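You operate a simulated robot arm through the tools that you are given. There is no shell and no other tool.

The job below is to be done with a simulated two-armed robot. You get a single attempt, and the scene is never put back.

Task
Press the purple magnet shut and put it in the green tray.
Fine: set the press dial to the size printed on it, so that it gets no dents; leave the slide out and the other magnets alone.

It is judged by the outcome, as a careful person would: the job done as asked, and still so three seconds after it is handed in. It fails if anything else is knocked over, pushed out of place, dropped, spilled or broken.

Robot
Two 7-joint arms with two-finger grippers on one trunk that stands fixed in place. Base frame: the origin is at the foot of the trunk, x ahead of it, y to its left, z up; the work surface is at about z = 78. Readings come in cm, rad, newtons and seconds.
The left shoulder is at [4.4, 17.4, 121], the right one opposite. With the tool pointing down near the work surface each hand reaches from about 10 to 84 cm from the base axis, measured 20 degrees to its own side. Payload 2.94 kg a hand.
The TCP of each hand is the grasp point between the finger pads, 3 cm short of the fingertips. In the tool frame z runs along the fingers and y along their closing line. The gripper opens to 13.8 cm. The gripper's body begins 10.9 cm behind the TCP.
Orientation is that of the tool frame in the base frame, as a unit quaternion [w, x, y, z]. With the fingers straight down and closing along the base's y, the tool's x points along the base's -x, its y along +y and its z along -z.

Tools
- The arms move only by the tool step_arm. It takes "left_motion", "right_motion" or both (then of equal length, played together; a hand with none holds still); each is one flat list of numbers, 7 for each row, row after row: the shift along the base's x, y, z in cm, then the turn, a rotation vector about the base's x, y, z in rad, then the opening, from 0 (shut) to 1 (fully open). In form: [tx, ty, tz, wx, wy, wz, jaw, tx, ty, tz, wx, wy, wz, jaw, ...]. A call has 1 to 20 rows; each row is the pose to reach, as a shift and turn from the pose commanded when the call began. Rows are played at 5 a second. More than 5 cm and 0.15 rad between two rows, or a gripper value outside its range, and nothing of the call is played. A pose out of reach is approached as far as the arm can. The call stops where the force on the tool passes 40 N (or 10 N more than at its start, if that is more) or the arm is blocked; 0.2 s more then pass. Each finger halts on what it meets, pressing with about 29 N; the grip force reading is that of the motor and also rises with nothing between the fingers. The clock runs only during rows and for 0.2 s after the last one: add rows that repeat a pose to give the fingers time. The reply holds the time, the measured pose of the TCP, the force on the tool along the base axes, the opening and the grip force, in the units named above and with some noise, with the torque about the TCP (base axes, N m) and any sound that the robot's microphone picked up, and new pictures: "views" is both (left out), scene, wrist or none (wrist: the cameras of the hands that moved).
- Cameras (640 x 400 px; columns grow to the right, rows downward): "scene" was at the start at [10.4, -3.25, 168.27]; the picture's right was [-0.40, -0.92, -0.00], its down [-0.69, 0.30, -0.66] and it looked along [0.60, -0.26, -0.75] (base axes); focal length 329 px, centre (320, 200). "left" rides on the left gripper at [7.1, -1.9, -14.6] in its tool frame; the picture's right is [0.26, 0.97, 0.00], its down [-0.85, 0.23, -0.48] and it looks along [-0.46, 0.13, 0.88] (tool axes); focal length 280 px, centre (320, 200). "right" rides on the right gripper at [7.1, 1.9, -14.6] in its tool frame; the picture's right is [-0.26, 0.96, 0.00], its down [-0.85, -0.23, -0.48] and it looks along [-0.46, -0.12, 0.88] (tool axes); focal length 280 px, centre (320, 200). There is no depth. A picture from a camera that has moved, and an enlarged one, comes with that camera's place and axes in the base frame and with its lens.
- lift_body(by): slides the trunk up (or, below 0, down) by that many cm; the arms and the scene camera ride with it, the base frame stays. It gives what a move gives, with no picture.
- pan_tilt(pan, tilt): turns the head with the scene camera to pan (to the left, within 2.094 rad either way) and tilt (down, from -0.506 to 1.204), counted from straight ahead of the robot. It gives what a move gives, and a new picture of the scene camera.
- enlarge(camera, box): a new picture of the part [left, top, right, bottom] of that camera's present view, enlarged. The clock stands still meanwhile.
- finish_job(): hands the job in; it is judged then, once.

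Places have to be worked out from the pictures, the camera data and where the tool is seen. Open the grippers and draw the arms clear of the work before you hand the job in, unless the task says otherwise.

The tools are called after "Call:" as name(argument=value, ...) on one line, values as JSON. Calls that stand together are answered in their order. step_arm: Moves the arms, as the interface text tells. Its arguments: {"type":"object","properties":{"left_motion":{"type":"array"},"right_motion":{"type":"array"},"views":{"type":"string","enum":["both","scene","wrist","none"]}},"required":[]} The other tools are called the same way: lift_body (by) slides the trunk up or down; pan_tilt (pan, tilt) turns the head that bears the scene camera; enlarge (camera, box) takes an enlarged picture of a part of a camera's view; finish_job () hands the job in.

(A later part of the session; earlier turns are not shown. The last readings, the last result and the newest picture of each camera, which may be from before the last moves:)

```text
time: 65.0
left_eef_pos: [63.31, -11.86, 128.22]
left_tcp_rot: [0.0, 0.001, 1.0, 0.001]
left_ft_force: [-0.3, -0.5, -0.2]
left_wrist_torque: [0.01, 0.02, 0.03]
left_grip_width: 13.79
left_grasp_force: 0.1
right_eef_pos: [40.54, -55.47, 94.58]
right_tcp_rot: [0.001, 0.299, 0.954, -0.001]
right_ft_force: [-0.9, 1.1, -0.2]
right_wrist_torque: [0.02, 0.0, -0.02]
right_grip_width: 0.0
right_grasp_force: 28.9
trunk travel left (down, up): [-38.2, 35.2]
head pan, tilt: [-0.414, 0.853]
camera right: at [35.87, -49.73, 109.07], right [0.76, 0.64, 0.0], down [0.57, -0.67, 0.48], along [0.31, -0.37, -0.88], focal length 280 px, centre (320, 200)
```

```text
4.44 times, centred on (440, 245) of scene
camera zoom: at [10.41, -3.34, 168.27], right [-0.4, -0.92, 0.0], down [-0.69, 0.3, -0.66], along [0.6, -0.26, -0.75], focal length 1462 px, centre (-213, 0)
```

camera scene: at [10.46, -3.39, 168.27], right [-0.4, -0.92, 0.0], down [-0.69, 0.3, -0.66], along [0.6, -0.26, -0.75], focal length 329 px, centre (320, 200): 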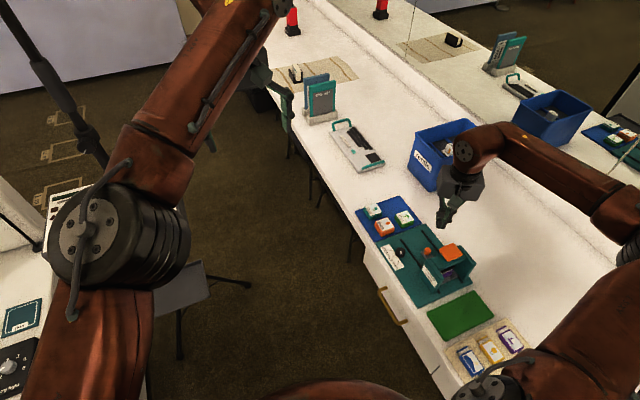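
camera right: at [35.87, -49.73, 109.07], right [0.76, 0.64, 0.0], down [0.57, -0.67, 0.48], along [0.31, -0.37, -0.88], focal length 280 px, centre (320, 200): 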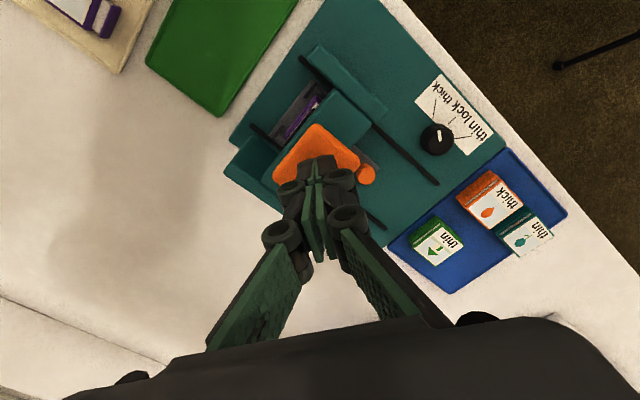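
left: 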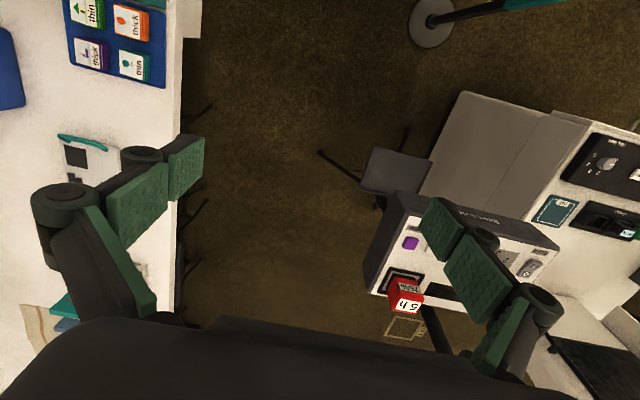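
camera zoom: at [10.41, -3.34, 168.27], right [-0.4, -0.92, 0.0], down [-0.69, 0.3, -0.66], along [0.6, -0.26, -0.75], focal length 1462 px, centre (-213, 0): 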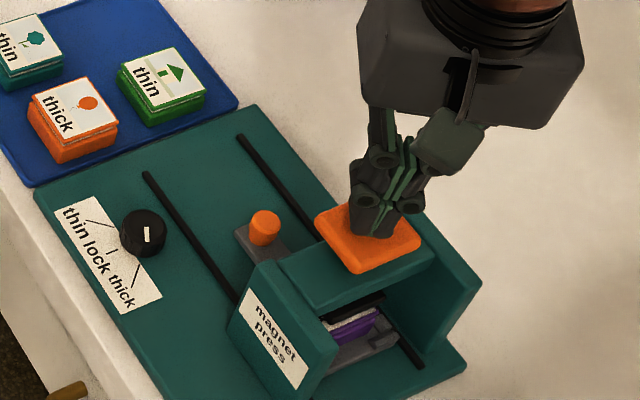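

Fingertips are centred over the plate. I press down slowly; the motion halts on its own once force passes the limit.

Call:
step_arm(right_motion=[0, 0, -0.3, 0, 0, 0, 0, 0, 0, -0.5, 0, 0, 0, 0, 0, 0, -0.7, 0, 0, 0, 0, 0, 0, -0.9, 0, 0, 0, 0, 0, 0, -1.1, 0, 0, 0, 0, 0, 0, -1.3, 0, 0, 0, 0, 0, 0, -1.5, 0, 0, 0, 0, 0, 0, -1.7, 0, 0, 0, 0, 0, 0, -1.9, 0, 0, 0, 0, 0, 0, -2.1, 0, 0, 0, 0], views="wrist")

Call:
enlarge(camera="scene", box=[390, 200, 490, 290])

```text
time: 67.2
left_eef_pos: [63.17, -11.62, 128.24]
left_tcp_rot: [0.001, 0.0, 1.0, -0.001]
left_ft_force: [-0.6, -0.2, -0.3]
left_wrist_torque: [-0.02, 0.01, -0.01]
left_grip_width: 13.79
left_grasp_force: 0.0
right_eef_pos: [40.63, -55.34, 92.63]
right_tcp_rot: [0.001, 0.298, 0.955, -0.001]
right_ft_force: [-5.1, -1.2, 11.0]
right_wrist_torque: [0.01, 0.18, 0.03]
right_grip_width: 0.61
right_grasp_force: 28.3
trunk travel left (down, up): [-38.2, 35.2]
head pan, tilt: [-0.414, 0.853]
camera right: at [35.92, -49.64, 107.07], right [0.76, 0.64, 0.0], down [0.57, -0.67, 0.48], along [0.31, -0.37, -0.88], focal length 280 px, centre (320, 200)
```

right: 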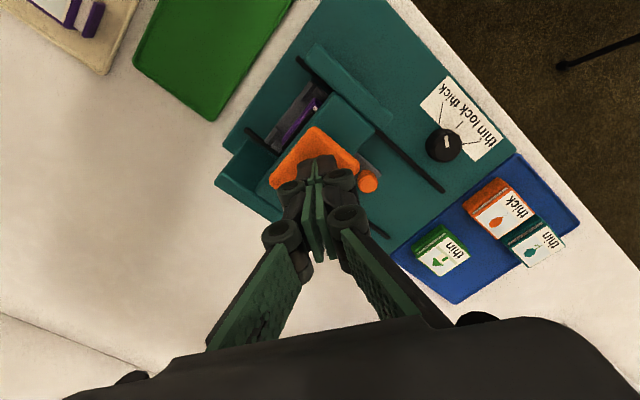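

```text
4.44 times, centred on (440, 245) of scene
camera zoom: at [10.25, -3.21, 168.29], right [-0.4, -0.92, 0.0], down [-0.69, 0.3, -0.66], along [0.6, -0.26, -0.75], focal length 1462 px, centre (-213, 0)
```

zoom: 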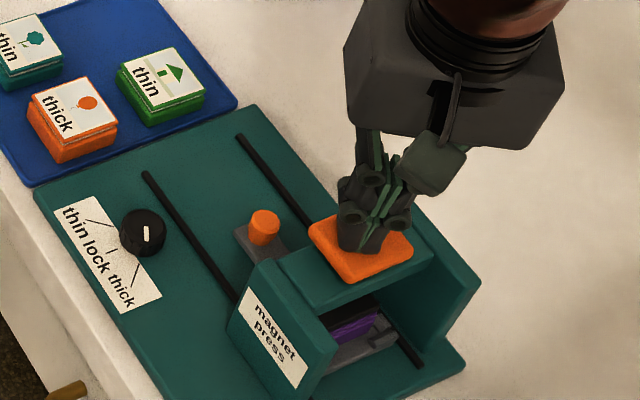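

The plate is going down against a spring (11 N). I continue pressing.

Call:
step_arm(right_motion=[0, 0, -0.2, 0, 0, 0, 0, 0, 0, -0.4, 0, 0, 0, 0, 0, 0, -0.6, 0, 0, 0, 0, 0, 0, -0.8, 0, 0, 0, 0, 0, 0, -1.0, 0, 0, 0, 0, 0, 0, -1.2, 0, 0, 0, 0, 0, 0, -1.4, 0, 0, 0, 0, 0, 0, -1.6, 0, 0, 0, 0, 0, 0, -1.8, 0, 0, 0, 0, 0, 0, -2, 0, 0, 0, 0], views="wrist")

Call:
enlarge(camera="scene", box=[390, 200, 490, 290])

```text
time: 67.9
left_eef_pos: [63.22, -11.31, 128.28]
left_tcp_rot: [0.001, -0.001, 1.0, 0.001]
left_ft_force: [1.3, 1.9, 0.0]
left_wrist_torque: [-0.08, 0.11, -0.05]
left_grip_width: 13.79
left_grasp_force: 0.1
right_eef_pos: [40.89, -55.34, 92.5]
right_tcp_rot: [0.003, 0.298, 0.954, -0.005]
right_ft_force: [-9.3, -0.8, 16.9]
right_wrist_torque: [0.1, 0.38, 0.09]
right_grip_width: 0.61
right_grasp_force: 28.2
trunk travel left (down, up): [-38.2, 35.2]
head pan, tilt: [-0.414, 0.853]
stopped in row 3 (right hand): the force on the tool passed its limit at 43 N (the readings are from after the stop); the commanded pose is now the measured one
camera right: at [36.14, -49.43, 106.9], right [0.76, 0.64, 0.0], down [0.57, -0.67, 0.48], along [0.31, -0.37, -0.88], focal length 280 px, centre (320, 200)
```

right: 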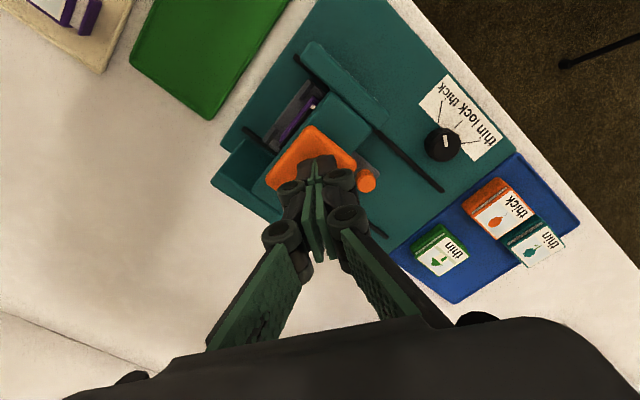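

```text
4.44 times, centred on (440, 245) of scene
camera zoom: at [10.25, -3.09, 168.28], right [-0.4, -0.92, 0.0], down [-0.69, 0.3, -0.66], along [0.6, -0.27, -0.75], focal length 1462 px, centre (-213, 0)
```

zoom: 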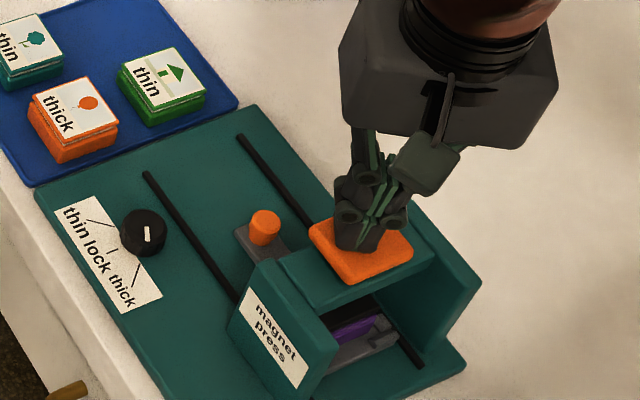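

The press hit something firm (43 N peak). I zoom in to see how the platen and magnet look.

Call:
enlarge(camera="scene", box=[435, 250, 485, 290])

Call:
enlarge(camera="right", box=[240, 60, 360, 160])

```text
10.00 times, centred on (460, 270) of scene
camera zoom: at [10.25, -3.09, 168.28], right [-0.4, -0.92, 0.0], down [-0.69, 0.3, -0.66], along [0.6, -0.27, -0.75], focal length 3290 px, centre (-1080, -500)
```

zoom: 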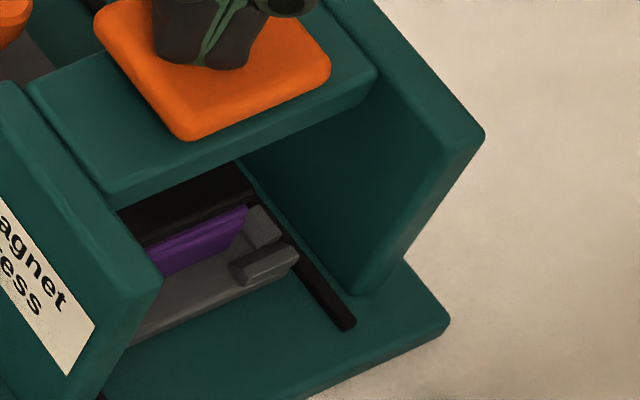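

```text
4.00 times, centred on (300, 110) of right
camera zoom: at [36.14, -49.43, 106.9], right [0.76, 0.64, 0.0], down [0.57, -0.67, 0.48], along [0.31, -0.37, -0.88], focal length 1122 px, centre (400, 560)
```

zoom: 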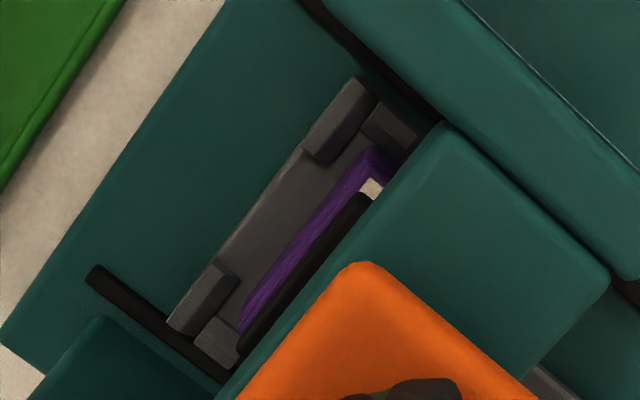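

The platen sits on the lid. I release upward to see whether the lid gap has closed.

Call:
step_arm(right_motion=[0, 0, 0.5, 0, 0, 0, 0, 0, 0, 1.2, 0, 0, 0, 0, 0, 0, 2.2, 0, 0, 0, 0, 0, 0, 3.2, 0, 0, 0, 0, 0, 0, 4.2, 0, 0, 0, 0, 0, 0, 4.2, 0, 0, 0, 0], views="wrist")

Call:
enlarge(camera="scene", box=[435, 250, 485, 290])

Call:
enlarge(camera="right", box=[240, 60, 360, 160])

```text
time: 69.3
left_eef_pos: [63.35, -11.58, 128.1]
left_tcp_rot: [-0.001, -0.001, 1.0, 0.001]
left_ft_force: [-0.2, 0.4, 0.4]
left_wrist_torque: [0.03, 0.01, 0.02]
left_grip_width: 13.79
left_grasp_force: 0.0
right_eef_pos: [41.0, -55.26, 96.43]
right_tcp_rot: [0.002, 0.298, 0.955, -0.003]
right_ft_force: [-0.5, 0.4, 0.4]
right_wrist_torque: [0.02, -0.02, -0.01]
right_grip_width: 0.0
right_grasp_force: 28.4
trunk travel left (down, up): [-38.2, 35.2]
head pan, tilt: [-0.414, 0.853]
camera right: at [36.18, -49.5, 110.82], right [0.76, 0.64, 0.0], down [0.57, -0.67, 0.48], along [0.31, -0.37, -0.88], focal length 280 px, centre (320, 200)
```

right: 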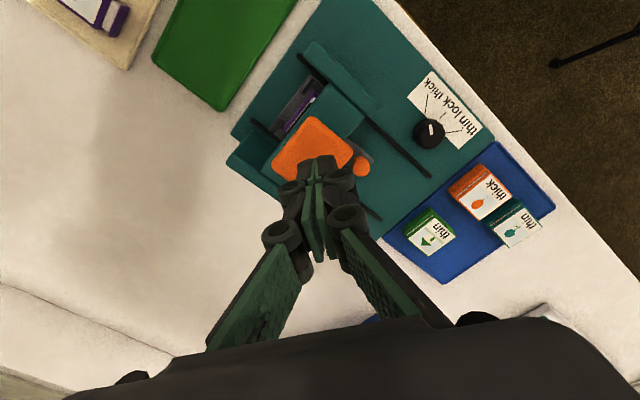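

```text
10.00 times, centred on (460, 270) of scene
camera zoom: at [10.44, -3.36, 168.27], right [-0.4, -0.92, 0.0], down [-0.69, 0.3, -0.66], along [0.6, -0.26, -0.75], focal length 3290 px, centre (-1080, -500)
```

zoom: 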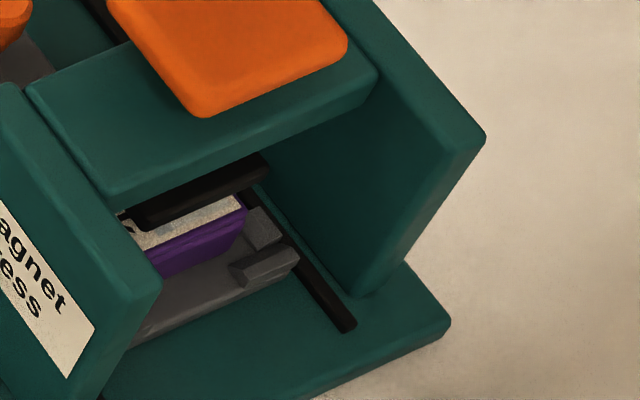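

```text
4.00 times, centred on (300, 110) of right
camera zoom: at [36.18, -49.5, 110.82], right [0.76, 0.64, 0.0], down [0.57, -0.67, 0.48], along [0.31, -0.37, -0.88], focal length 1122 px, centre (400, 560)
```

zoom: 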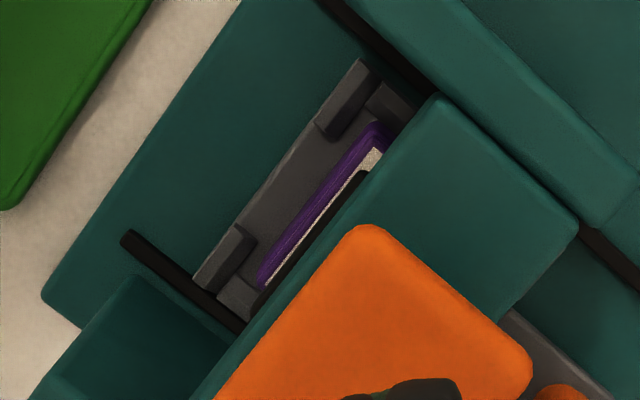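

The white gap line looks gone. I zoom further to verify before pulling the slide out.

Call:
enlarge(camera="scene", box=[445, 262, 469, 282])

Call:
enlarge(camera="right", box=[260, 70, 320, 140])

```text
16.00 times, centred on (457, 272) of scene
camera zoom: at [10.44, -3.36, 168.27], right [-0.4, -0.92, 0.0], down [-0.69, 0.3, -0.66], along [0.6, -0.26, -0.75], focal length 5264 px, centre (-1872, -952)
```

zoom: 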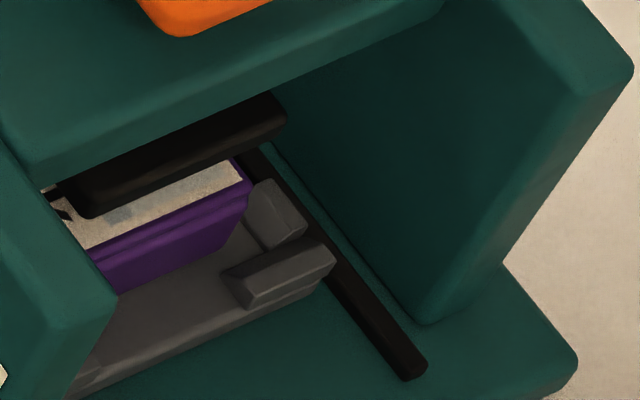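

```text
5.71 times, centred on (290, 105) of right
camera zoom: at [36.18, -49.5, 110.82], right [0.76, 0.64, 0.0], down [0.57, -0.67, 0.48], along [0.31, -0.37, -0.88], focal length 1602 px, centre (491, 743)
```

zoom: 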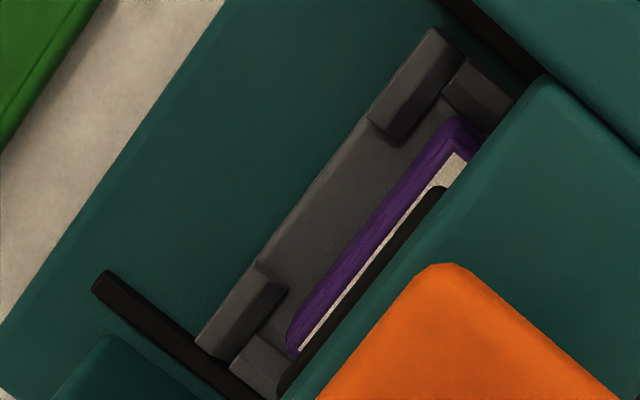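

The lid is flush now. I return to the slide knob (≈[47.0,-55.7]), descend with fingers slightly open and grip it.

Call:
step_arm(right_motion=[0, 0, 1.2, 0, 0, 0, 0, 3, -0.2, 1.2, 0, 0, 0, 0.1, 6.1, -0.4, 1.2, 0, 0, 0, 0.22, 6.1, -0.4, -2, 0, 0, 0, 0.22, 6.1, -0.4, -6, 0, 0, 0, 0.22, 6.1, -0.4, -9.5, 0, 0, 0, 0.22, 6.1, -0.4, -9.5, 0, 0, 0, 0.22], views="wrist")

Call:
enlarge(camera="right", box=[240, 90, 400, 230])

```text
time: 70.9
left_eef_pos: [63.31, -11.52, 128.33]
left_tcp_rot: [-0.001, -0.001, 1.0, 0.0]
left_ft_force: [0.3, 0.0, 0.1]
left_wrist_torque: [-0.02, 0.01, 0.01]
left_grip_width: 13.8
left_grasp_force: 0.1
right_eef_pos: [47.0, -56.07, 86.72]
right_tcp_rot: [0.002, 0.299, 0.954, -0.003]
right_ft_force: [0.1, -0.2, -0.1]
right_wrist_torque: [0.01, -0.02, -0.01]
right_grip_width: 3.04
right_grasp_force: 0.1
trunk travel left (down, up): [-38.2, 35.2]
head pan, tilt: [-0.414, 0.853]
camera right: at [42.23, -50.23, 101.18], right [0.76, 0.64, 0.0], down [0.57, -0.67, 0.48], along [0.31, -0.37, -0.88], focal length 280 px, centre (320, 200)
```

right: 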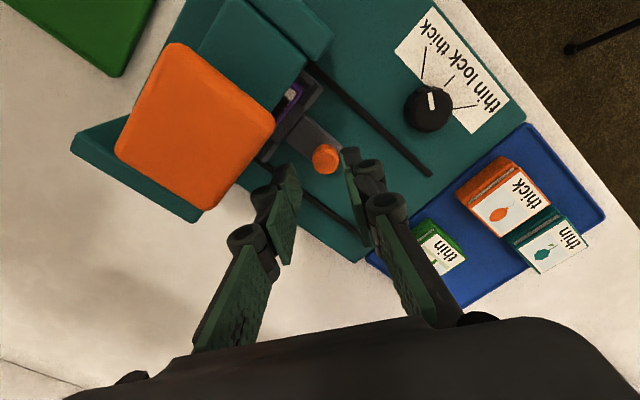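

```text
2.86 times, centred on (320, 160) of right
camera zoom: at [42.23, -50.23, 101.18], right [0.76, 0.64, 0.0], down [0.57, -0.67, 0.48], along [0.31, -0.37, -0.88], focal length 801 px, centre (320, 314)
```

zoom: 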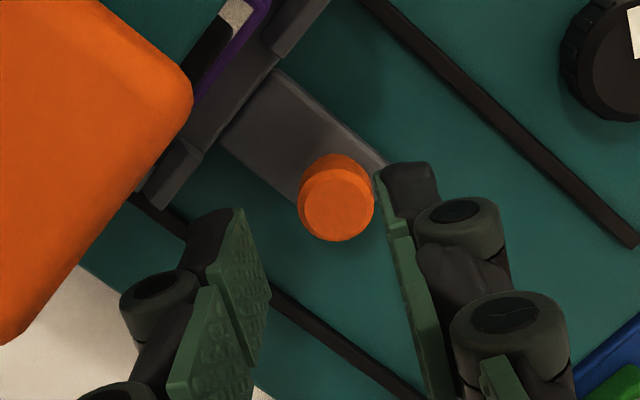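

The knob is (+0.22,+0.45) from the TCP. I correct, lower and grip.

Call:
step_arm(right_motion=[0.22, 0.45, -0.3, 0, 0, 0, 0.22, 0.22, 0.45, -1.2, 0, 0, 0, 0.22, 0.22, 0.45, -2, 0, 0, 0, 0.22, 0.22, 0.45, -2.6, 0, 0, 0, 0.22, 0.22, 0.45, -2.6, 0, 0, 0, 0, 0.22, 0.45, -2.6, 0, 0, 0, 0, 0.22, 0.45, -2.6, 0, 0, 0, 0], views="wrist")

Call:
enlarge(camera="right", box=[240, 90, 400, 230])

```text
time: 72.5
left_eef_pos: [63.25, -11.75, 128.23]
left_tcp_rot: [0.0, 0.0, 1.0, 0.0]
left_ft_force: [-0.3, 0.1, 0.4]
left_wrist_torque: [0.04, 0.02, -0.01]
left_grip_width: 13.79
left_grasp_force: 0.0
right_eef_pos: [47.21, -55.6, 84.13]
right_tcp_rot: [0.002, 0.299, 0.954, -0.004]
right_ft_force: [-2.3, -9.3, -0.6]
right_wrist_torque: [-0.29, 0.1, -0.04]
right_grip_width: 1.88
right_grasp_force: 44.5
trunk travel left (down, up): [-38.2, 35.2]
head pan, tilt: [-0.414, 0.853]
camera right: at [42.52, -49.86, 98.58], right [0.77, 0.64, 0.0], down [0.57, -0.67, 0.48], along [0.31, -0.37, -0.88], focal length 280 px, centre (320, 200)
```

right: 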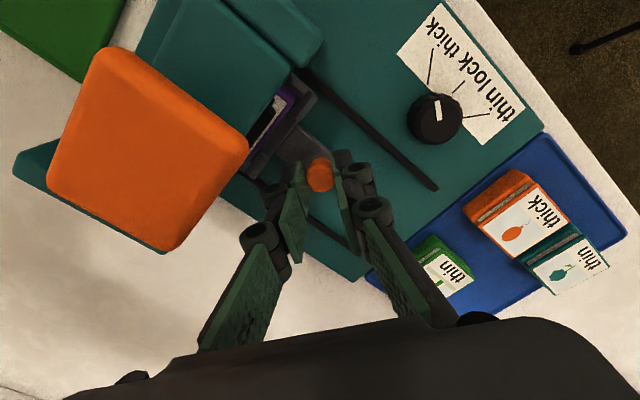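

```text
2.86 times, centred on (320, 160) of right
camera zoom: at [42.52, -49.86, 98.58], right [0.77, 0.64, 0.0], down [0.57, -0.67, 0.48], along [0.31, -0.37, -0.88], focal length 801 px, centre (320, 314)
```

zoom: 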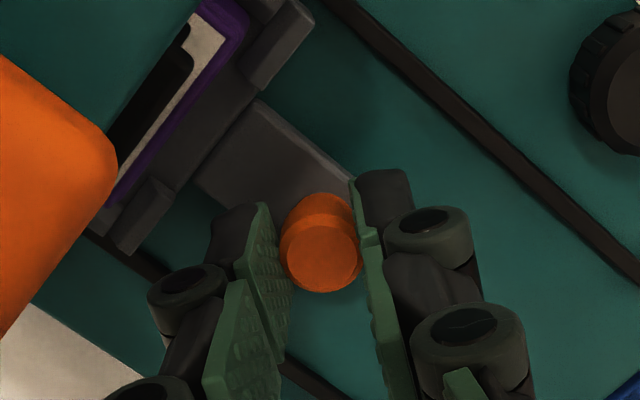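

Gripped. I pull the slide straight out by about 9 cm, gently.

Call:
step_arm(right_motion=[0.3, -0.1, 0, 0, 0, 0, 0, 0.8, -0.1, 0, 0, 0, 0, 0, 1.4, -0.1, 0, 0, 0, 0, 0, 2, -0.1, 0, 0, 0, 0, 0, 2.7, -0.1, 0, 0, 0, 0, 0, 3.4, -0.1, 0, 0, 0, 0, 0, 4.1, -0.1, 0, 0, 0, 0, 0, 4.8, -0.1, 0, 0, 0, 0, 0, 5.5, -0.1, 0, 0, 0, 0, 0, 6.2, -0.1, 0, 0, 0, 0, 0, 6.9, -0.1, 0, 0, 0, 0, 0, 7.5, -0.1, 0, 0, 0, 0, 0, 8.1, -0.1, 0, 0, 0, 0, 0, 8.6, -0.1, 0, 0, 0, 0, 0, 8.95, -0.1, 0, 0, 0, 0, 0, 8.95, -0.1, 0, 0, 0, 0, 0], views="both")

Call:
enlarge(camera="scene", box=[390, 210, 470, 280])

```text
time: 75.9
left_eef_pos: [63.5, -11.68, 128.4]
left_tcp_rot: [-0.001, 0.0, 1.0, 0.001]
left_ft_force: [-0.1, -0.4, -0.4]
left_wrist_torque: [0.0, -0.02, -0.01]
left_grip_width: 13.82
left_grasp_force: 0.0
right_eef_pos: [56.17, -55.67, 84.21]
right_tcp_rot: [0.0, 0.298, 0.955, -0.005]
right_ft_force: [-10.8, -15.7, -14.7]
right_wrist_torque: [-0.18, 0.8, -0.05]
right_grip_width: 1.9
right_grasp_force: 44.1
trunk travel left (down, up): [-38.2, 35.2]
head pan, tilt: [-0.414, 0.853]
camera scene: at [10.45, -4.73, 168.3], right [-0.4, -0.91, -0.01], down [-0.69, 0.31, -0.65], along [0.6, -0.26, -0.76], focal length 329 px, centre (320, 200)
camera right: at [51.5, -49.84, 98.62], right [0.76, 0.64, -0.01], down [0.57, -0.67, 0.48], along [0.3, -0.37, -0.88], focal length 280 px, centre (320, 200)
```

scene: 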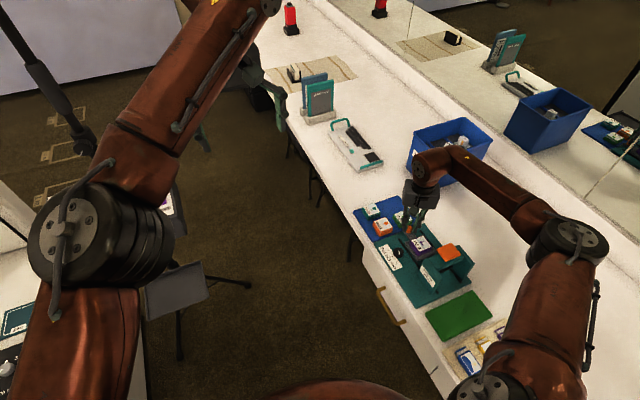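
right: 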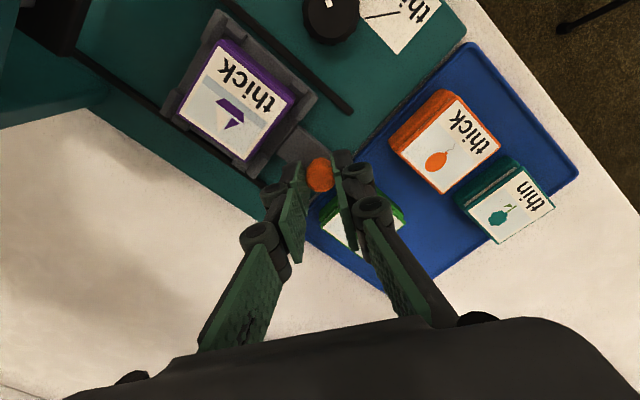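

```text
5.71 times, centred on (430, 245) of scene
camera zoom: at [10.45, -4.73, 168.3], right [-0.4, -0.91, -0.01], down [-0.69, 0.31, -0.65], along [0.6, -0.26, -0.76], focal length 1880 px, centre (-309, -57)
```

zoom: 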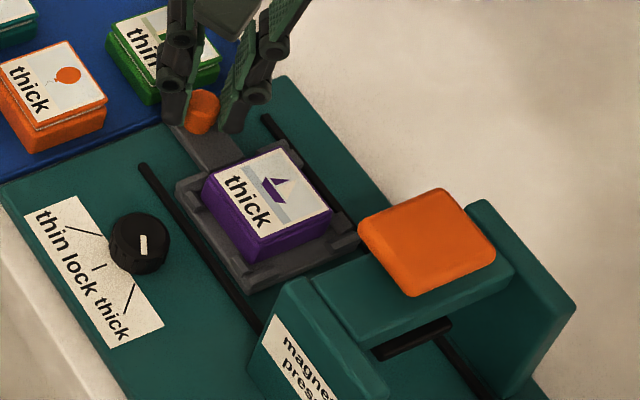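

The slide is out and the magnet's lid is flush. I relax the load, open and rise.

Call:
step_arm(right_motion=[-0.15, -0.15, -0.1, 0, 0, 0, 0, -0.15, -0.15, -0.1, 0, 0, 0, 0.22, -0.15, -0.15, -0.1, 0, 0, 0, 0.22, -0.15, -0.15, -0.1, 0, 0, 0, 0.22, -0.15, -0.1, 1.5, 0, 0, 0, 0.22, -0.15, -0.1, 4, 0, 0, 0, 0.25, -0.15, -0.1, 8, 0, 0, 0, 0.4, -0.15, -0.1, 10, 0, 0, 0, 0.42, -0.15, -0.1, 10, 0, 0, 0, 0.42], views="wrist")

Call:
enlarge(camera="scene", box=[400, 220, 460, 270])

Call:
enlarge(camera="right", box=[200, 0, 360, 140])

```text
time: 77.9
left_eef_pos: [63.25, -11.49, 128.21]
left_tcp_rot: [-0.001, -0.002, 1.0, 0.0]
left_ft_force: [-0.8, -0.1, 0.8]
left_wrist_torque: [-0.02, -0.01, 0.01]
left_grip_width: 13.79
left_grasp_force: 0.0
right_eef_pos: [56.05, -55.6, 94.22]
right_tcp_rot: [0.002, 0.298, 0.954, -0.004]
right_ft_force: [0.4, -0.1, -0.2]
right_wrist_torque: [-0.04, 0.02, 0.01]
right_grip_width: 5.76
right_grasp_force: 0.0
trunk travel left (down, up): [-38.2, 35.2]
head pan, tilt: [-0.414, 0.853]
camera right: at [51.4, -49.85, 108.75], right [0.76, 0.64, 0.0], down [0.57, -0.67, 0.48], along [0.31, -0.37, -0.88], focal length 280 px, centre (320, 200)
```

right: 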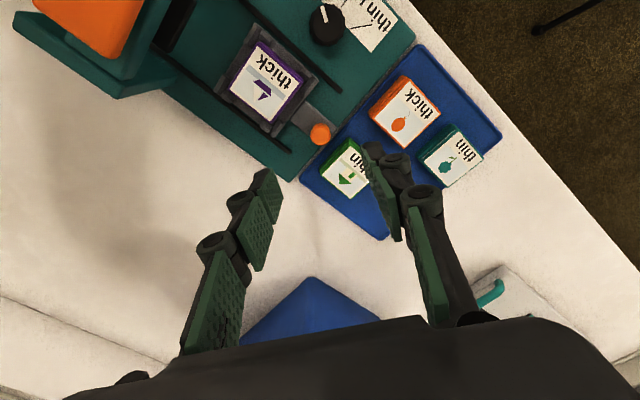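

```text
8.00 times, centred on (430, 245) of scene
camera zoom: at [10.44, -3.38, 168.27], right [-0.4, -0.92, 0.0], down [-0.69, 0.3, -0.66], along [0.6, -0.26, -0.75], focal length 2632 px, centre (-560, -160)
```

zoom: 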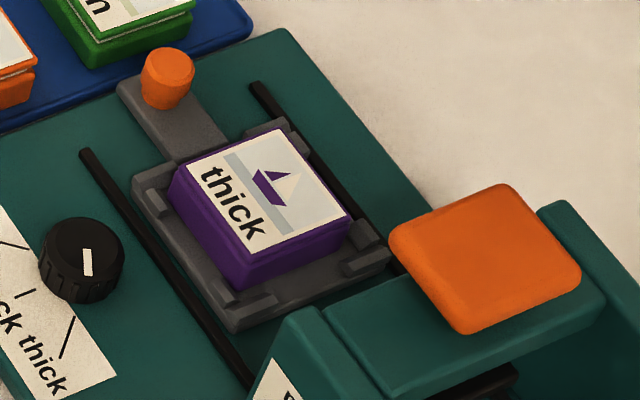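

```text
2.86 times, centred on (280, 70) of right
camera zoom: at [51.4, -49.85, 108.75], right [0.76, 0.64, 0.0], down [0.57, -0.67, 0.48], along [0.31, -0.37, -0.88], focal length 801 px, centre (434, 571)
```

zoom: 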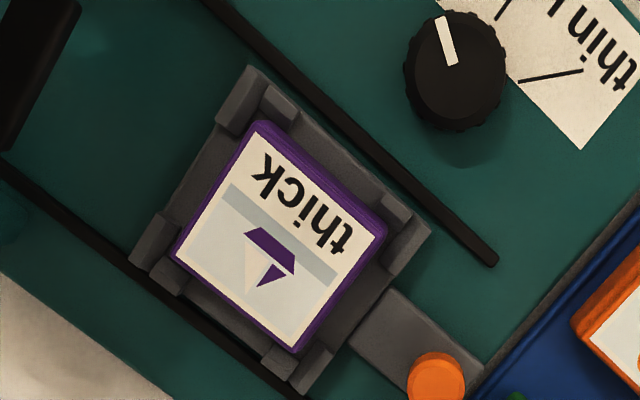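

The magnet is shut and the slide is out. I rotate the hand back to yaw ≈ -1.574 above the magnet to pick it up.

Call:
step_arm(right_motion=[-1, 0, 0.5, 0, 0, -0.13, 0.42, -2.5, 0, 0.5, 0, 0, -0.27, 0.42, -4, 0, 0.5, 0, 0, -0.41, 0.42, -5.5, 0.1, 0.5, 0, 0, -0.55, 0.42, -6.5, 0.15, 0, 0, 0, -0.69, 0.42, -6.5, 0.15, -0.5, 0, 0, -0.83, 0.42, -6.5, 0.15, -1, 0, 0, -0.969, 0.42, -6.5, 0.15, -3.5, 0, 0, -0.969, 0.42, -6.5, 0.15, -5.5, 0, 0, -0.969, 0.42, -6.5, 0.15, -5.5, 0, 0, -0.969, 0.42], views="wrist")

Call:
enlarge(camera="right", box=[240, 90, 400, 230])

Call:
enlarge(camera="scene", box=[400, 220, 460, 270])

```text
time: 80.1
left_eef_pos: [63.32, -11.47, 128.19]
left_tcp_rot: [0.0, 0.0, 1.0, 0.0]
left_ft_force: [0.0, 0.2, -0.3]
left_wrist_torque: [-0.04, -0.03, 0.0]
left_grip_width: 13.79
left_grasp_force: 0.1
right_eef_pos: [49.61, -55.38, 88.86]
right_tcp_rot: [0.0, 0.709, 0.705, -0.003]
right_ft_force: [0.9, 0.5, -0.3]
right_wrist_torque: [0.01, -0.03, 0.0]
right_grip_width: 5.8
right_grasp_force: 0.2
trunk travel left (down, up): [-38.2, 35.2]
head pan, tilt: [-0.414, 0.853]
camera right: at [51.6, -48.15, 103.27], right [0.96, -0.27, 0.0], down [-0.23, -0.85, 0.48], along [-0.13, -0.46, -0.88], focal length 280 px, centre (320, 200)
```

right: 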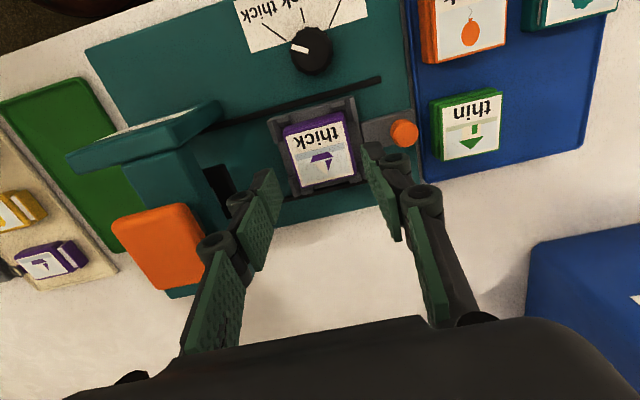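

```text
2.86 times, centred on (320, 160) of right
camera zoom: at [51.6, -48.15, 103.27], right [0.96, -0.27, 0.0], down [-0.23, -0.85, 0.48], along [-0.13, -0.46, -0.88], focal length 801 px, centre (320, 314)
```

zoom: 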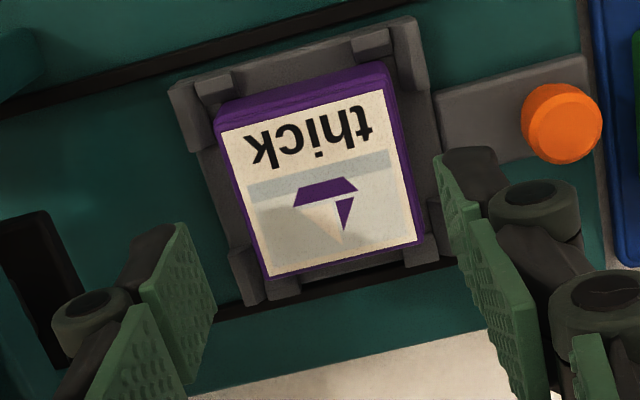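

```text
8.00 times, centred on (430, 245) of scene
camera zoom: at [10.39, -3.32, 168.28], right [-0.4, -0.92, 0.0], down [-0.69, 0.3, -0.66], along [0.6, -0.26, -0.75], focal length 2632 px, centre (-560, -160)
```

zoom: 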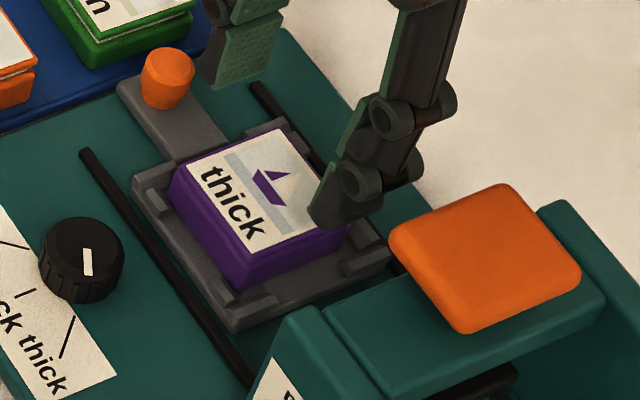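

Aligned within ~0.2 cm. I correct slightly, lower to fingertips ≈ 0.5 cm above the slide floor and close firmly.

Call:
step_arm(right_motion=[0.08, -0.15, -1.5, 0, 0, 0, 0.42, 0.08, -0.15, -3, 0, 0, 0, 0.42, 0.08, -0.15, -4.3, 0, 0, 0, 0.42, 0.08, -0.15, -5.3, 0, 0, 0, 0.42, 0.08, -0.15, -5.3, 0, 0, 0, 0.42, 0.08, -0.15, -5.3, 0, 0, 0, 0.3, 0.08, -0.15, -5.3, 0, 0, 0, 0.1, 0.08, -0.15, -5.3, 0, 0, 0, 0, 0.08, -0.15, -5.3, 0, 0, 0, 0, 0.08, -0.15, -5.3, 0, 0, 0, 0], views="wrist")

Call:
enlarge(camera="right", box=[240, 90, 400, 230])

Call:
enlarge(camera="scene", box=[400, 220, 460, 270])

```text
time: 82.3
left_eef_pos: [63.33, -11.62, 128.27]
left_tcp_rot: [0.0, -0.001, 1.0, 0.0]
left_ft_force: [-0.2, -0.1, -0.1]
left_wrist_torque: [0.0, 0.02, 0.02]
left_grip_width: 13.81
left_grasp_force: 0.2
right_eef_pos: [49.58, -55.62, 83.38]
right_tcp_rot: [0.0, 0.708, 0.706, -0.004]
right_ft_force: [0.0, 0.0, 0.2]
right_wrist_torque: [-0.02, -0.02, -0.02]
right_grip_width: 4.9
right_grasp_force: 29.1
trunk travel left (down, up): [-38.2, 35.2]
head pan, tilt: [-0.414, 0.853]
camera right: at [51.7, -48.3, 97.8], right [0.96, -0.27, 0.0], down [-0.23, -0.85, 0.48], along [-0.13, -0.46, -0.88], focal length 280 px, centre (320, 200)
```

right: 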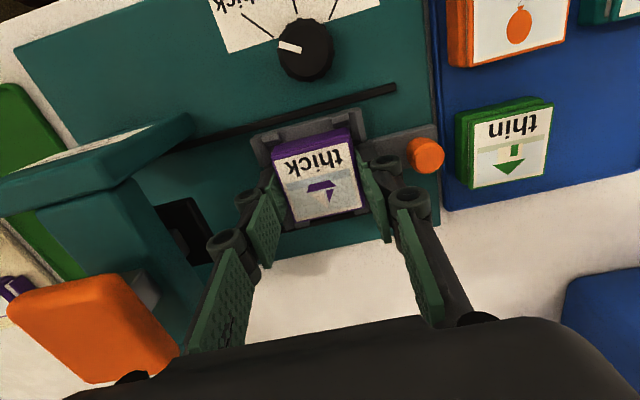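

```text
2.86 times, centred on (320, 160) of right
camera zoom: at [51.7, -48.3, 97.8], right [0.96, -0.27, 0.0], down [-0.23, -0.85, 0.48], along [-0.13, -0.46, -0.88], focal length 801 px, centre (320, 314)
```

zoom: 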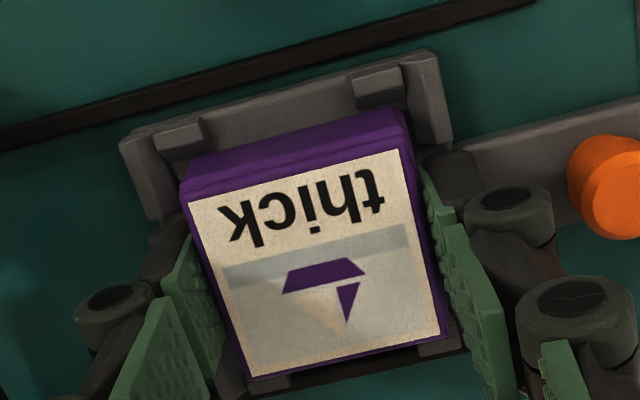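

```text
8.00 times, centred on (430, 245) of scene
camera zoom: at [10.43, -3.37, 168.27], right [-0.4, -0.92, 0.0], down [-0.69, 0.3, -0.66], along [0.6, -0.26, -0.75], focal length 2632 px, centre (-560, -160)
```

zoom: 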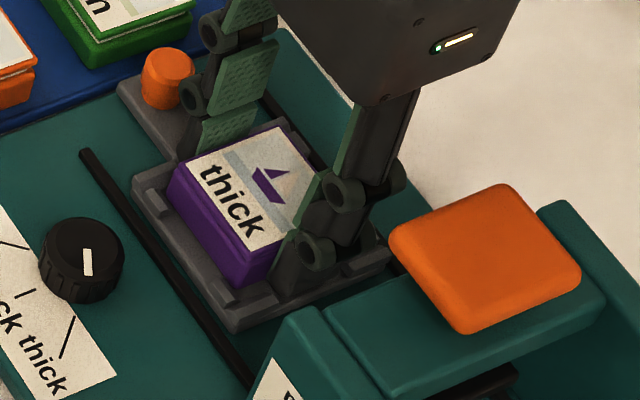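

Firm grip (4.9 cm, 29 N). I lift slowly straight up by 16 cm so it clears the press.

Call:
step_arm(right_motion=[0, 0, 0.3, 0, 0, 0, 0, 0, 0, 0.6, 0, 0, 0, 0, 0, 0, 1, 0, 0, 0, 0, 0, 0, 1.5, 0, 0, 0, 0, 0, 0, 2.2, 0, 0, 0, 0, 0, 0, 3, 0, 0, 0, 0, 0, 0, 4, 0, 0, 0, 0, 0, 0, 5, 0, 0, 0, 0, 0, 0, 6, 0, 0, 0, 0, 0, 0, 7, 0, 0, 0, 0, 0, 0, 8, 0, 0, 0, 0, 0, 0, 9, 0, 0, 0, 0, 0, 0, 10, 0, 0, 0, 0, 0, 0, 11, 0, 0, 0, 0, 0, 0, 12, 0, 0, 0, 0, 0, 0, 13, 0, 0, 0, 0, 0, 0, 14, 0, 0, 0, 0, 0, 0, 15, 0, 0, 0, 0, 0, 0, 15.7, 0, 0, 0, 0, 0, 0, 16, 0, 0, 0, 0], views="both")

Call:
enlarge(camera="scene", box=[420, 270, 520, 360])

Call:
enlarge(camera="right", box=[240, 90, 400, 240])

```text
time: 86.5
left_eef_pos: [63.3, -11.48, 128.17]
left_tcp_rot: [0.0, -0.001, 1.0, -0.001]
left_ft_force: [0.5, 0.1, -0.2]
left_wrist_torque: [0.0, -0.01, -0.03]
left_grip_width: 13.82
left_grasp_force: 0.1
right_eef_pos: [49.72, -55.51, 99.48]
right_tcp_rot: [0.0, 0.708, 0.706, -0.004]
right_ft_force: [1.3, 0.8, -0.6]
right_wrist_torque: [-0.03, -0.01, 0.02]
right_grip_width: 4.9
right_grasp_force: 28.9
trunk travel left (down, up): [-38.2, 35.2]
head pan, tilt: [-0.414, 0.853]
camera scene: at [10.43, -3.36, 168.27], right [-0.4, -0.92, 0.0], down [-0.69, 0.3, -0.66], along [0.6, -0.26, -0.75], focal length 329 px, centre (320, 200)
camera right: at [51.8, -48.39, 113.94], right [0.96, -0.27, 0.0], down [-0.23, -0.85, 0.48], along [-0.13, -0.46, -0.88], focal length 280 px, centre (320, 200)
```

scene: 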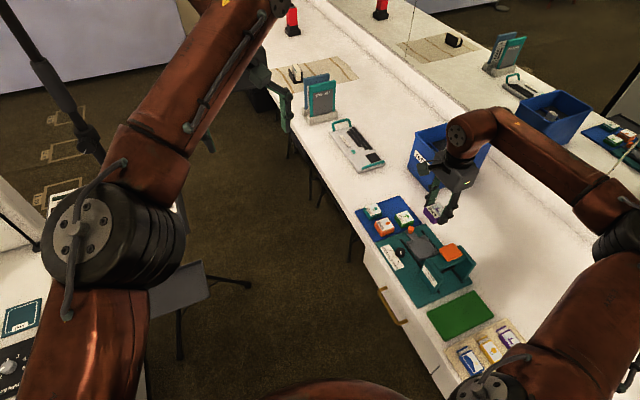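
right: 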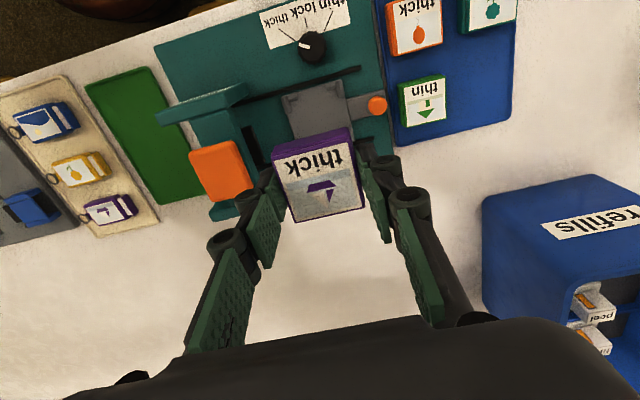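

```text
4.44 times, centred on (470, 315) of scene
camera zoom: at [10.43, -3.36, 168.27], right [-0.4, -0.92, 0.0], down [-0.69, 0.3, -0.66], along [0.6, -0.26, -0.75], focal length 1462 px, centre (-347, -311)
```

zoom: 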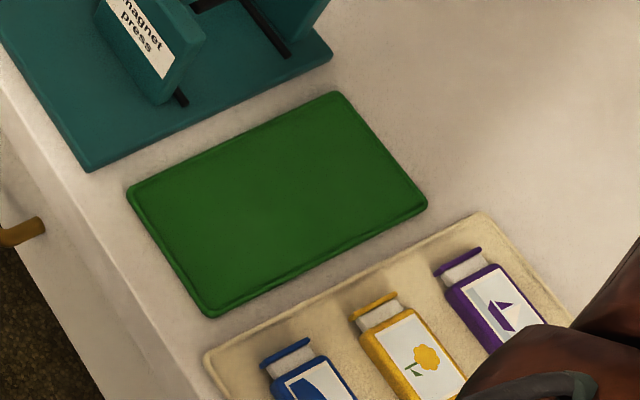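

```text
2.67 times, centred on (320, 165) of right
camera zoom: at [51.8, -48.39, 113.94], right [0.96, -0.27, 0.0], down [-0.23, -0.85, 0.48], along [-0.13, -0.46, -0.88], focal length 748 px, centre (320, 293)
```

zoom: 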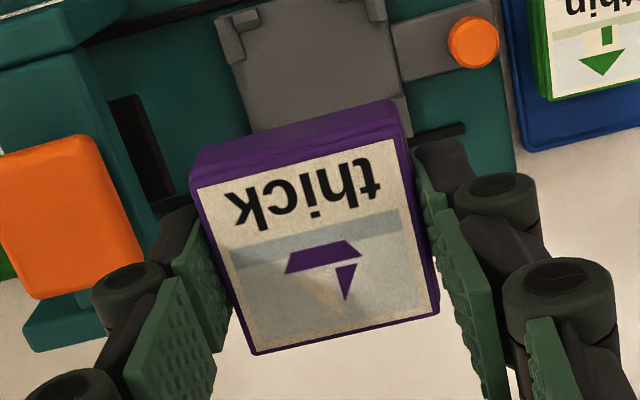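

The closed magnet is held. The green tray spans x 23.6–31.7, y -61.7…-45.1; I carry the magnet at height toward its centre ≈ [27.6,-53.4].

Call:
step_arm(right_motion=[-0.4, 0, 0, 0, 0, 0, 0, -1.2, 0.1, 0, 0, 0, 0, 0, -2.4, 0.2, 0, 0, 0, 0, 0, -3.8, 0.4, 0, 0, 0, 0, 0, -5.2, 0.5, 0, 0, 0, 0, 0, -6.6, 0.6, 0, 0, 0, 0, 0, -8, 0.8, 0, 0, 0, 0, 0, -9.5, 1, 0, 0, 0, 0, 0, -11, 1.2, 0, 0, 0, 0, 0, -12.5, 1.3, 0, 0, 0, 0, 0, -14, 1.5, 0, 0, 0, 0, 0, -15.5, 1.7, 0, 0, 0, 0, 0, -17, 1.8, 0, 0, 0, 0, 0, -18.5, 2, 0, 0, 0, 0, 0, -19.8, 2.1, 0, 0, 0, 0, 0, -21, 2.2, 0, 0, 0, 0, 0, -21.7, 2.3, 0, 0, 0, 0, 0, -22.1, 2.3, 0, 0, 0, 0, 0, -22.1, 2.3, 0, 0, 0, 0, 0], views="both")

```text
time: 90.5
left_eef_pos: [63.28, -11.51, 128.24]
left_tcp_rot: [0.0, -0.001, 1.0, 0.0]
left_ft_force: [0.2, -0.3, 0.4]
left_wrist_torque: [0.02, -0.01, -0.02]
left_grip_width: 13.78
left_grasp_force: 0.0
right_eef_pos: [27.58, -53.06, 99.56]
right_tcp_rot: [0.0, 0.708, 0.706, -0.003]
right_ft_force: [0.3, 0.6, -0.3]
right_wrist_torque: [-0.01, 0.0, 0.0]
right_grip_width: 4.91
right_grasp_force: 28.9
trunk travel left (down, up): [-38.2, 35.2]
head pan, tilt: [-0.414, 0.853]
camera scene: at [10.41, -3.33, 168.27], right [-0.4, -0.92, 0.0], down [-0.69, 0.3, -0.66], along [0.6, -0.26, -0.75], focal length 329 px, centre (320, 200)
camera right: at [29.7, -45.87, 113.98], right [0.96, -0.27, 0.0], down [-0.23, -0.85, 0.48], along [-0.13, -0.46, -0.88], focal length 280 px, centre (320, 200)
```

scene: 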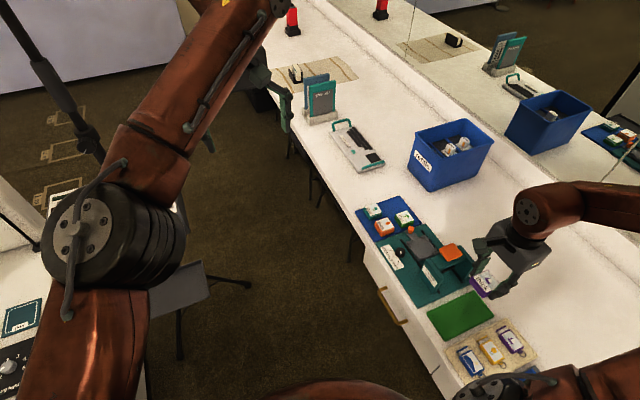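
right: 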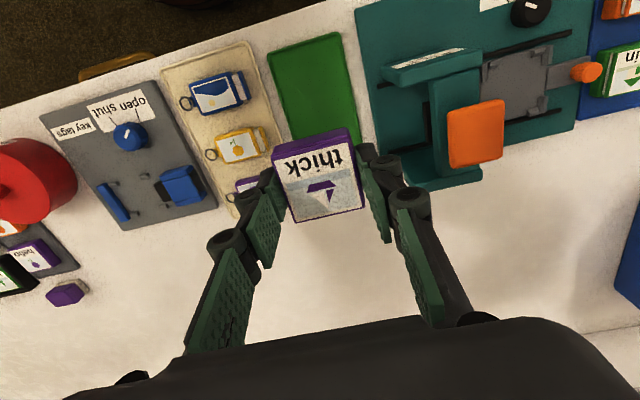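

Over the tray. I lower it steadily to about half a centimetre above the tray.

Call:
step_arm(right_motion=[0, 0, -0.5, 0, 0, 0, 0, 0, 0, -1.5, 0, 0, 0, 0, 0, 0, -2.7, 0, 0, 0, 0, 0, 0, -4, 0, 0, 0, 0, 0, 0, -5.3, 0, 0, 0, 0, 0, 0, -6.6, 0, 0, 0, 0, 0, 0, -7.9, 0, 0, 0, 0, 0, 0, -9.2, 0, 0, 0, 0, 0, 0, -10.5, 0, 0, 0, 0, 0, 0, -11.8, 0, 0, 0, 0, 0, 0, -13, 0, 0, 0, 0, 0, 0, -14.2, 0, 0, 0, 0, 0, 0, -15.2, 0, 0, 0, 0, 0, 0, -16, 0, 0, 0, 0, 0, 0, -16.7, 0, 0, 0, 0, 0, 0, -16.7, 0, 0, 0, 0], views="both")

Call:
enlarge(camera="right", box=[240, 90, 400, 230])

Call:
enlarge(camera="scene", box=[420, 260, 520, 360])

```text
time: 93.9
left_eef_pos: [63.31, -11.4, 128.2]
left_tcp_rot: [0.0, -0.001, 1.0, 0.0]
left_ft_force: [0.0, 0.2, 0.6]
left_wrist_torque: [0.01, 0.01, 0.01]
left_grip_width: 13.8
left_grasp_force: 0.0
right_eef_pos: [27.66, -53.12, 82.89]
right_tcp_rot: [0.0, 0.708, 0.706, -0.003]
right_ft_force: [-0.5, 0.8, 0.0]
right_wrist_torque: [0.02, 0.0, 0.01]
right_grip_width: 4.91
right_grasp_force: 28.4
trunk travel left (down, up): [-38.2, 35.2]
head pan, tilt: [-0.414, 0.853]
camera scene: at [10.4, -3.32, 168.27], right [-0.4, -0.92, 0.0], down [-0.69, 0.3, -0.66], along [0.6, -0.26, -0.75], focal length 329 px, centre (320, 200)
camera right: at [29.7, -45.94, 97.36], right [0.96, -0.27, 0.0], down [-0.23, -0.85, 0.48], along [-0.13, -0.46, -0.88], focal length 280 px, centre (320, 200)
```

scene: 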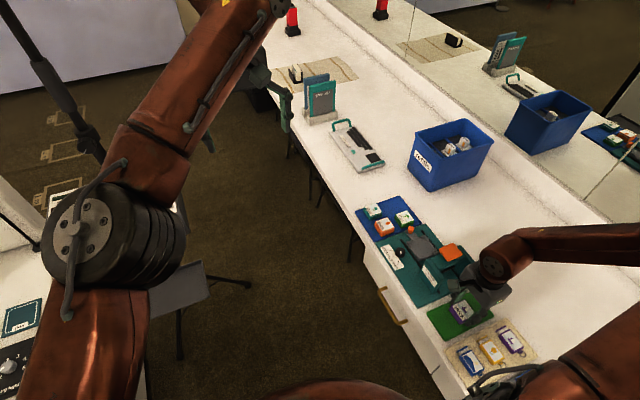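
right: 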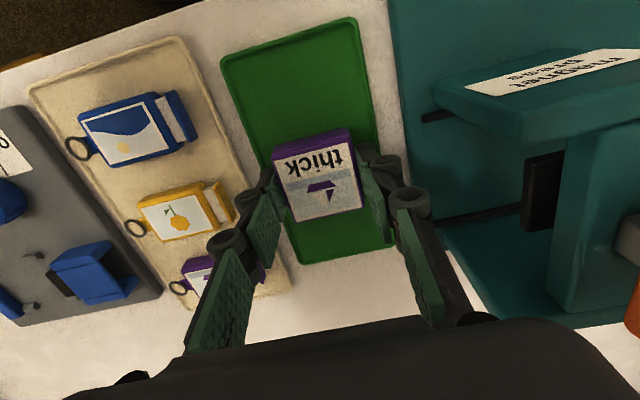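

```text
2.86 times, centred on (320, 160) of right
camera zoom: at [29.7, -45.94, 97.36], right [0.96, -0.27, 0.0], down [-0.23, -0.85, 0.48], along [-0.13, -0.46, -0.88], focal length 801 px, centre (320, 314)
```

zoom: 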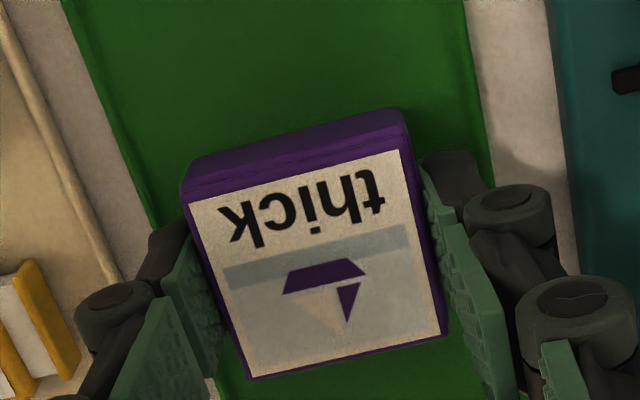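

```text
4.00 times, centred on (470, 310) of scene
camera zoom: at [10.4, -3.32, 168.27], right [-0.4, -0.92, 0.0], down [-0.69, 0.3, -0.66], along [0.6, -0.26, -0.75], focal length 1316 px, centre (-280, -240)
```

zoom: 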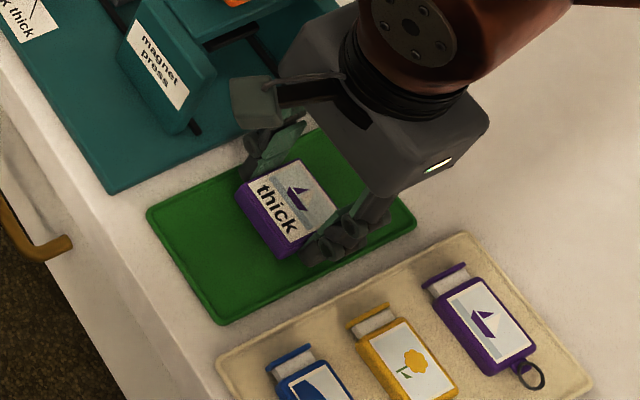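

The magnet is well within the tray. I lower the last bit in small steps and watch the force.

Call:
step_arm(right_motion=[0, 0, -0.2, 0, 0, 0, 0, 0, 0, -0.4, 0, 0, 0, 0, 0, 0, -0.6, 0, 0, 0, 0, 0, 0, -0.75, 0, 0, 0, 0, 0, 0, -0.75, 0, 0, 0, 0], views="none")

```text
time: 95.1
left_eef_pos: [63.24, -11.42, 128.22]
left_tcp_rot: [0.0, -0.001, 1.0, 0.0]
left_ft_force: [-0.3, 0.2, -0.9]
left_wrist_torque: [0.01, -0.01, 0.01]
left_grip_width: 13.82
left_grasp_force: 0.1
right_eef_pos: [27.58, -53.25, 82.16]
right_tcp_rot: [0.0, 0.708, 0.706, -0.004]
right_ft_force: [0.2, 0.6, 0.4]
right_wrist_torque: [-0.01, 0.0, -0.02]
right_grip_width: 4.89
right_grasp_force: 28.3
trunk travel left (down, up): [-38.2, 35.2]
head pan, tilt: [-0.414, 0.853]
```

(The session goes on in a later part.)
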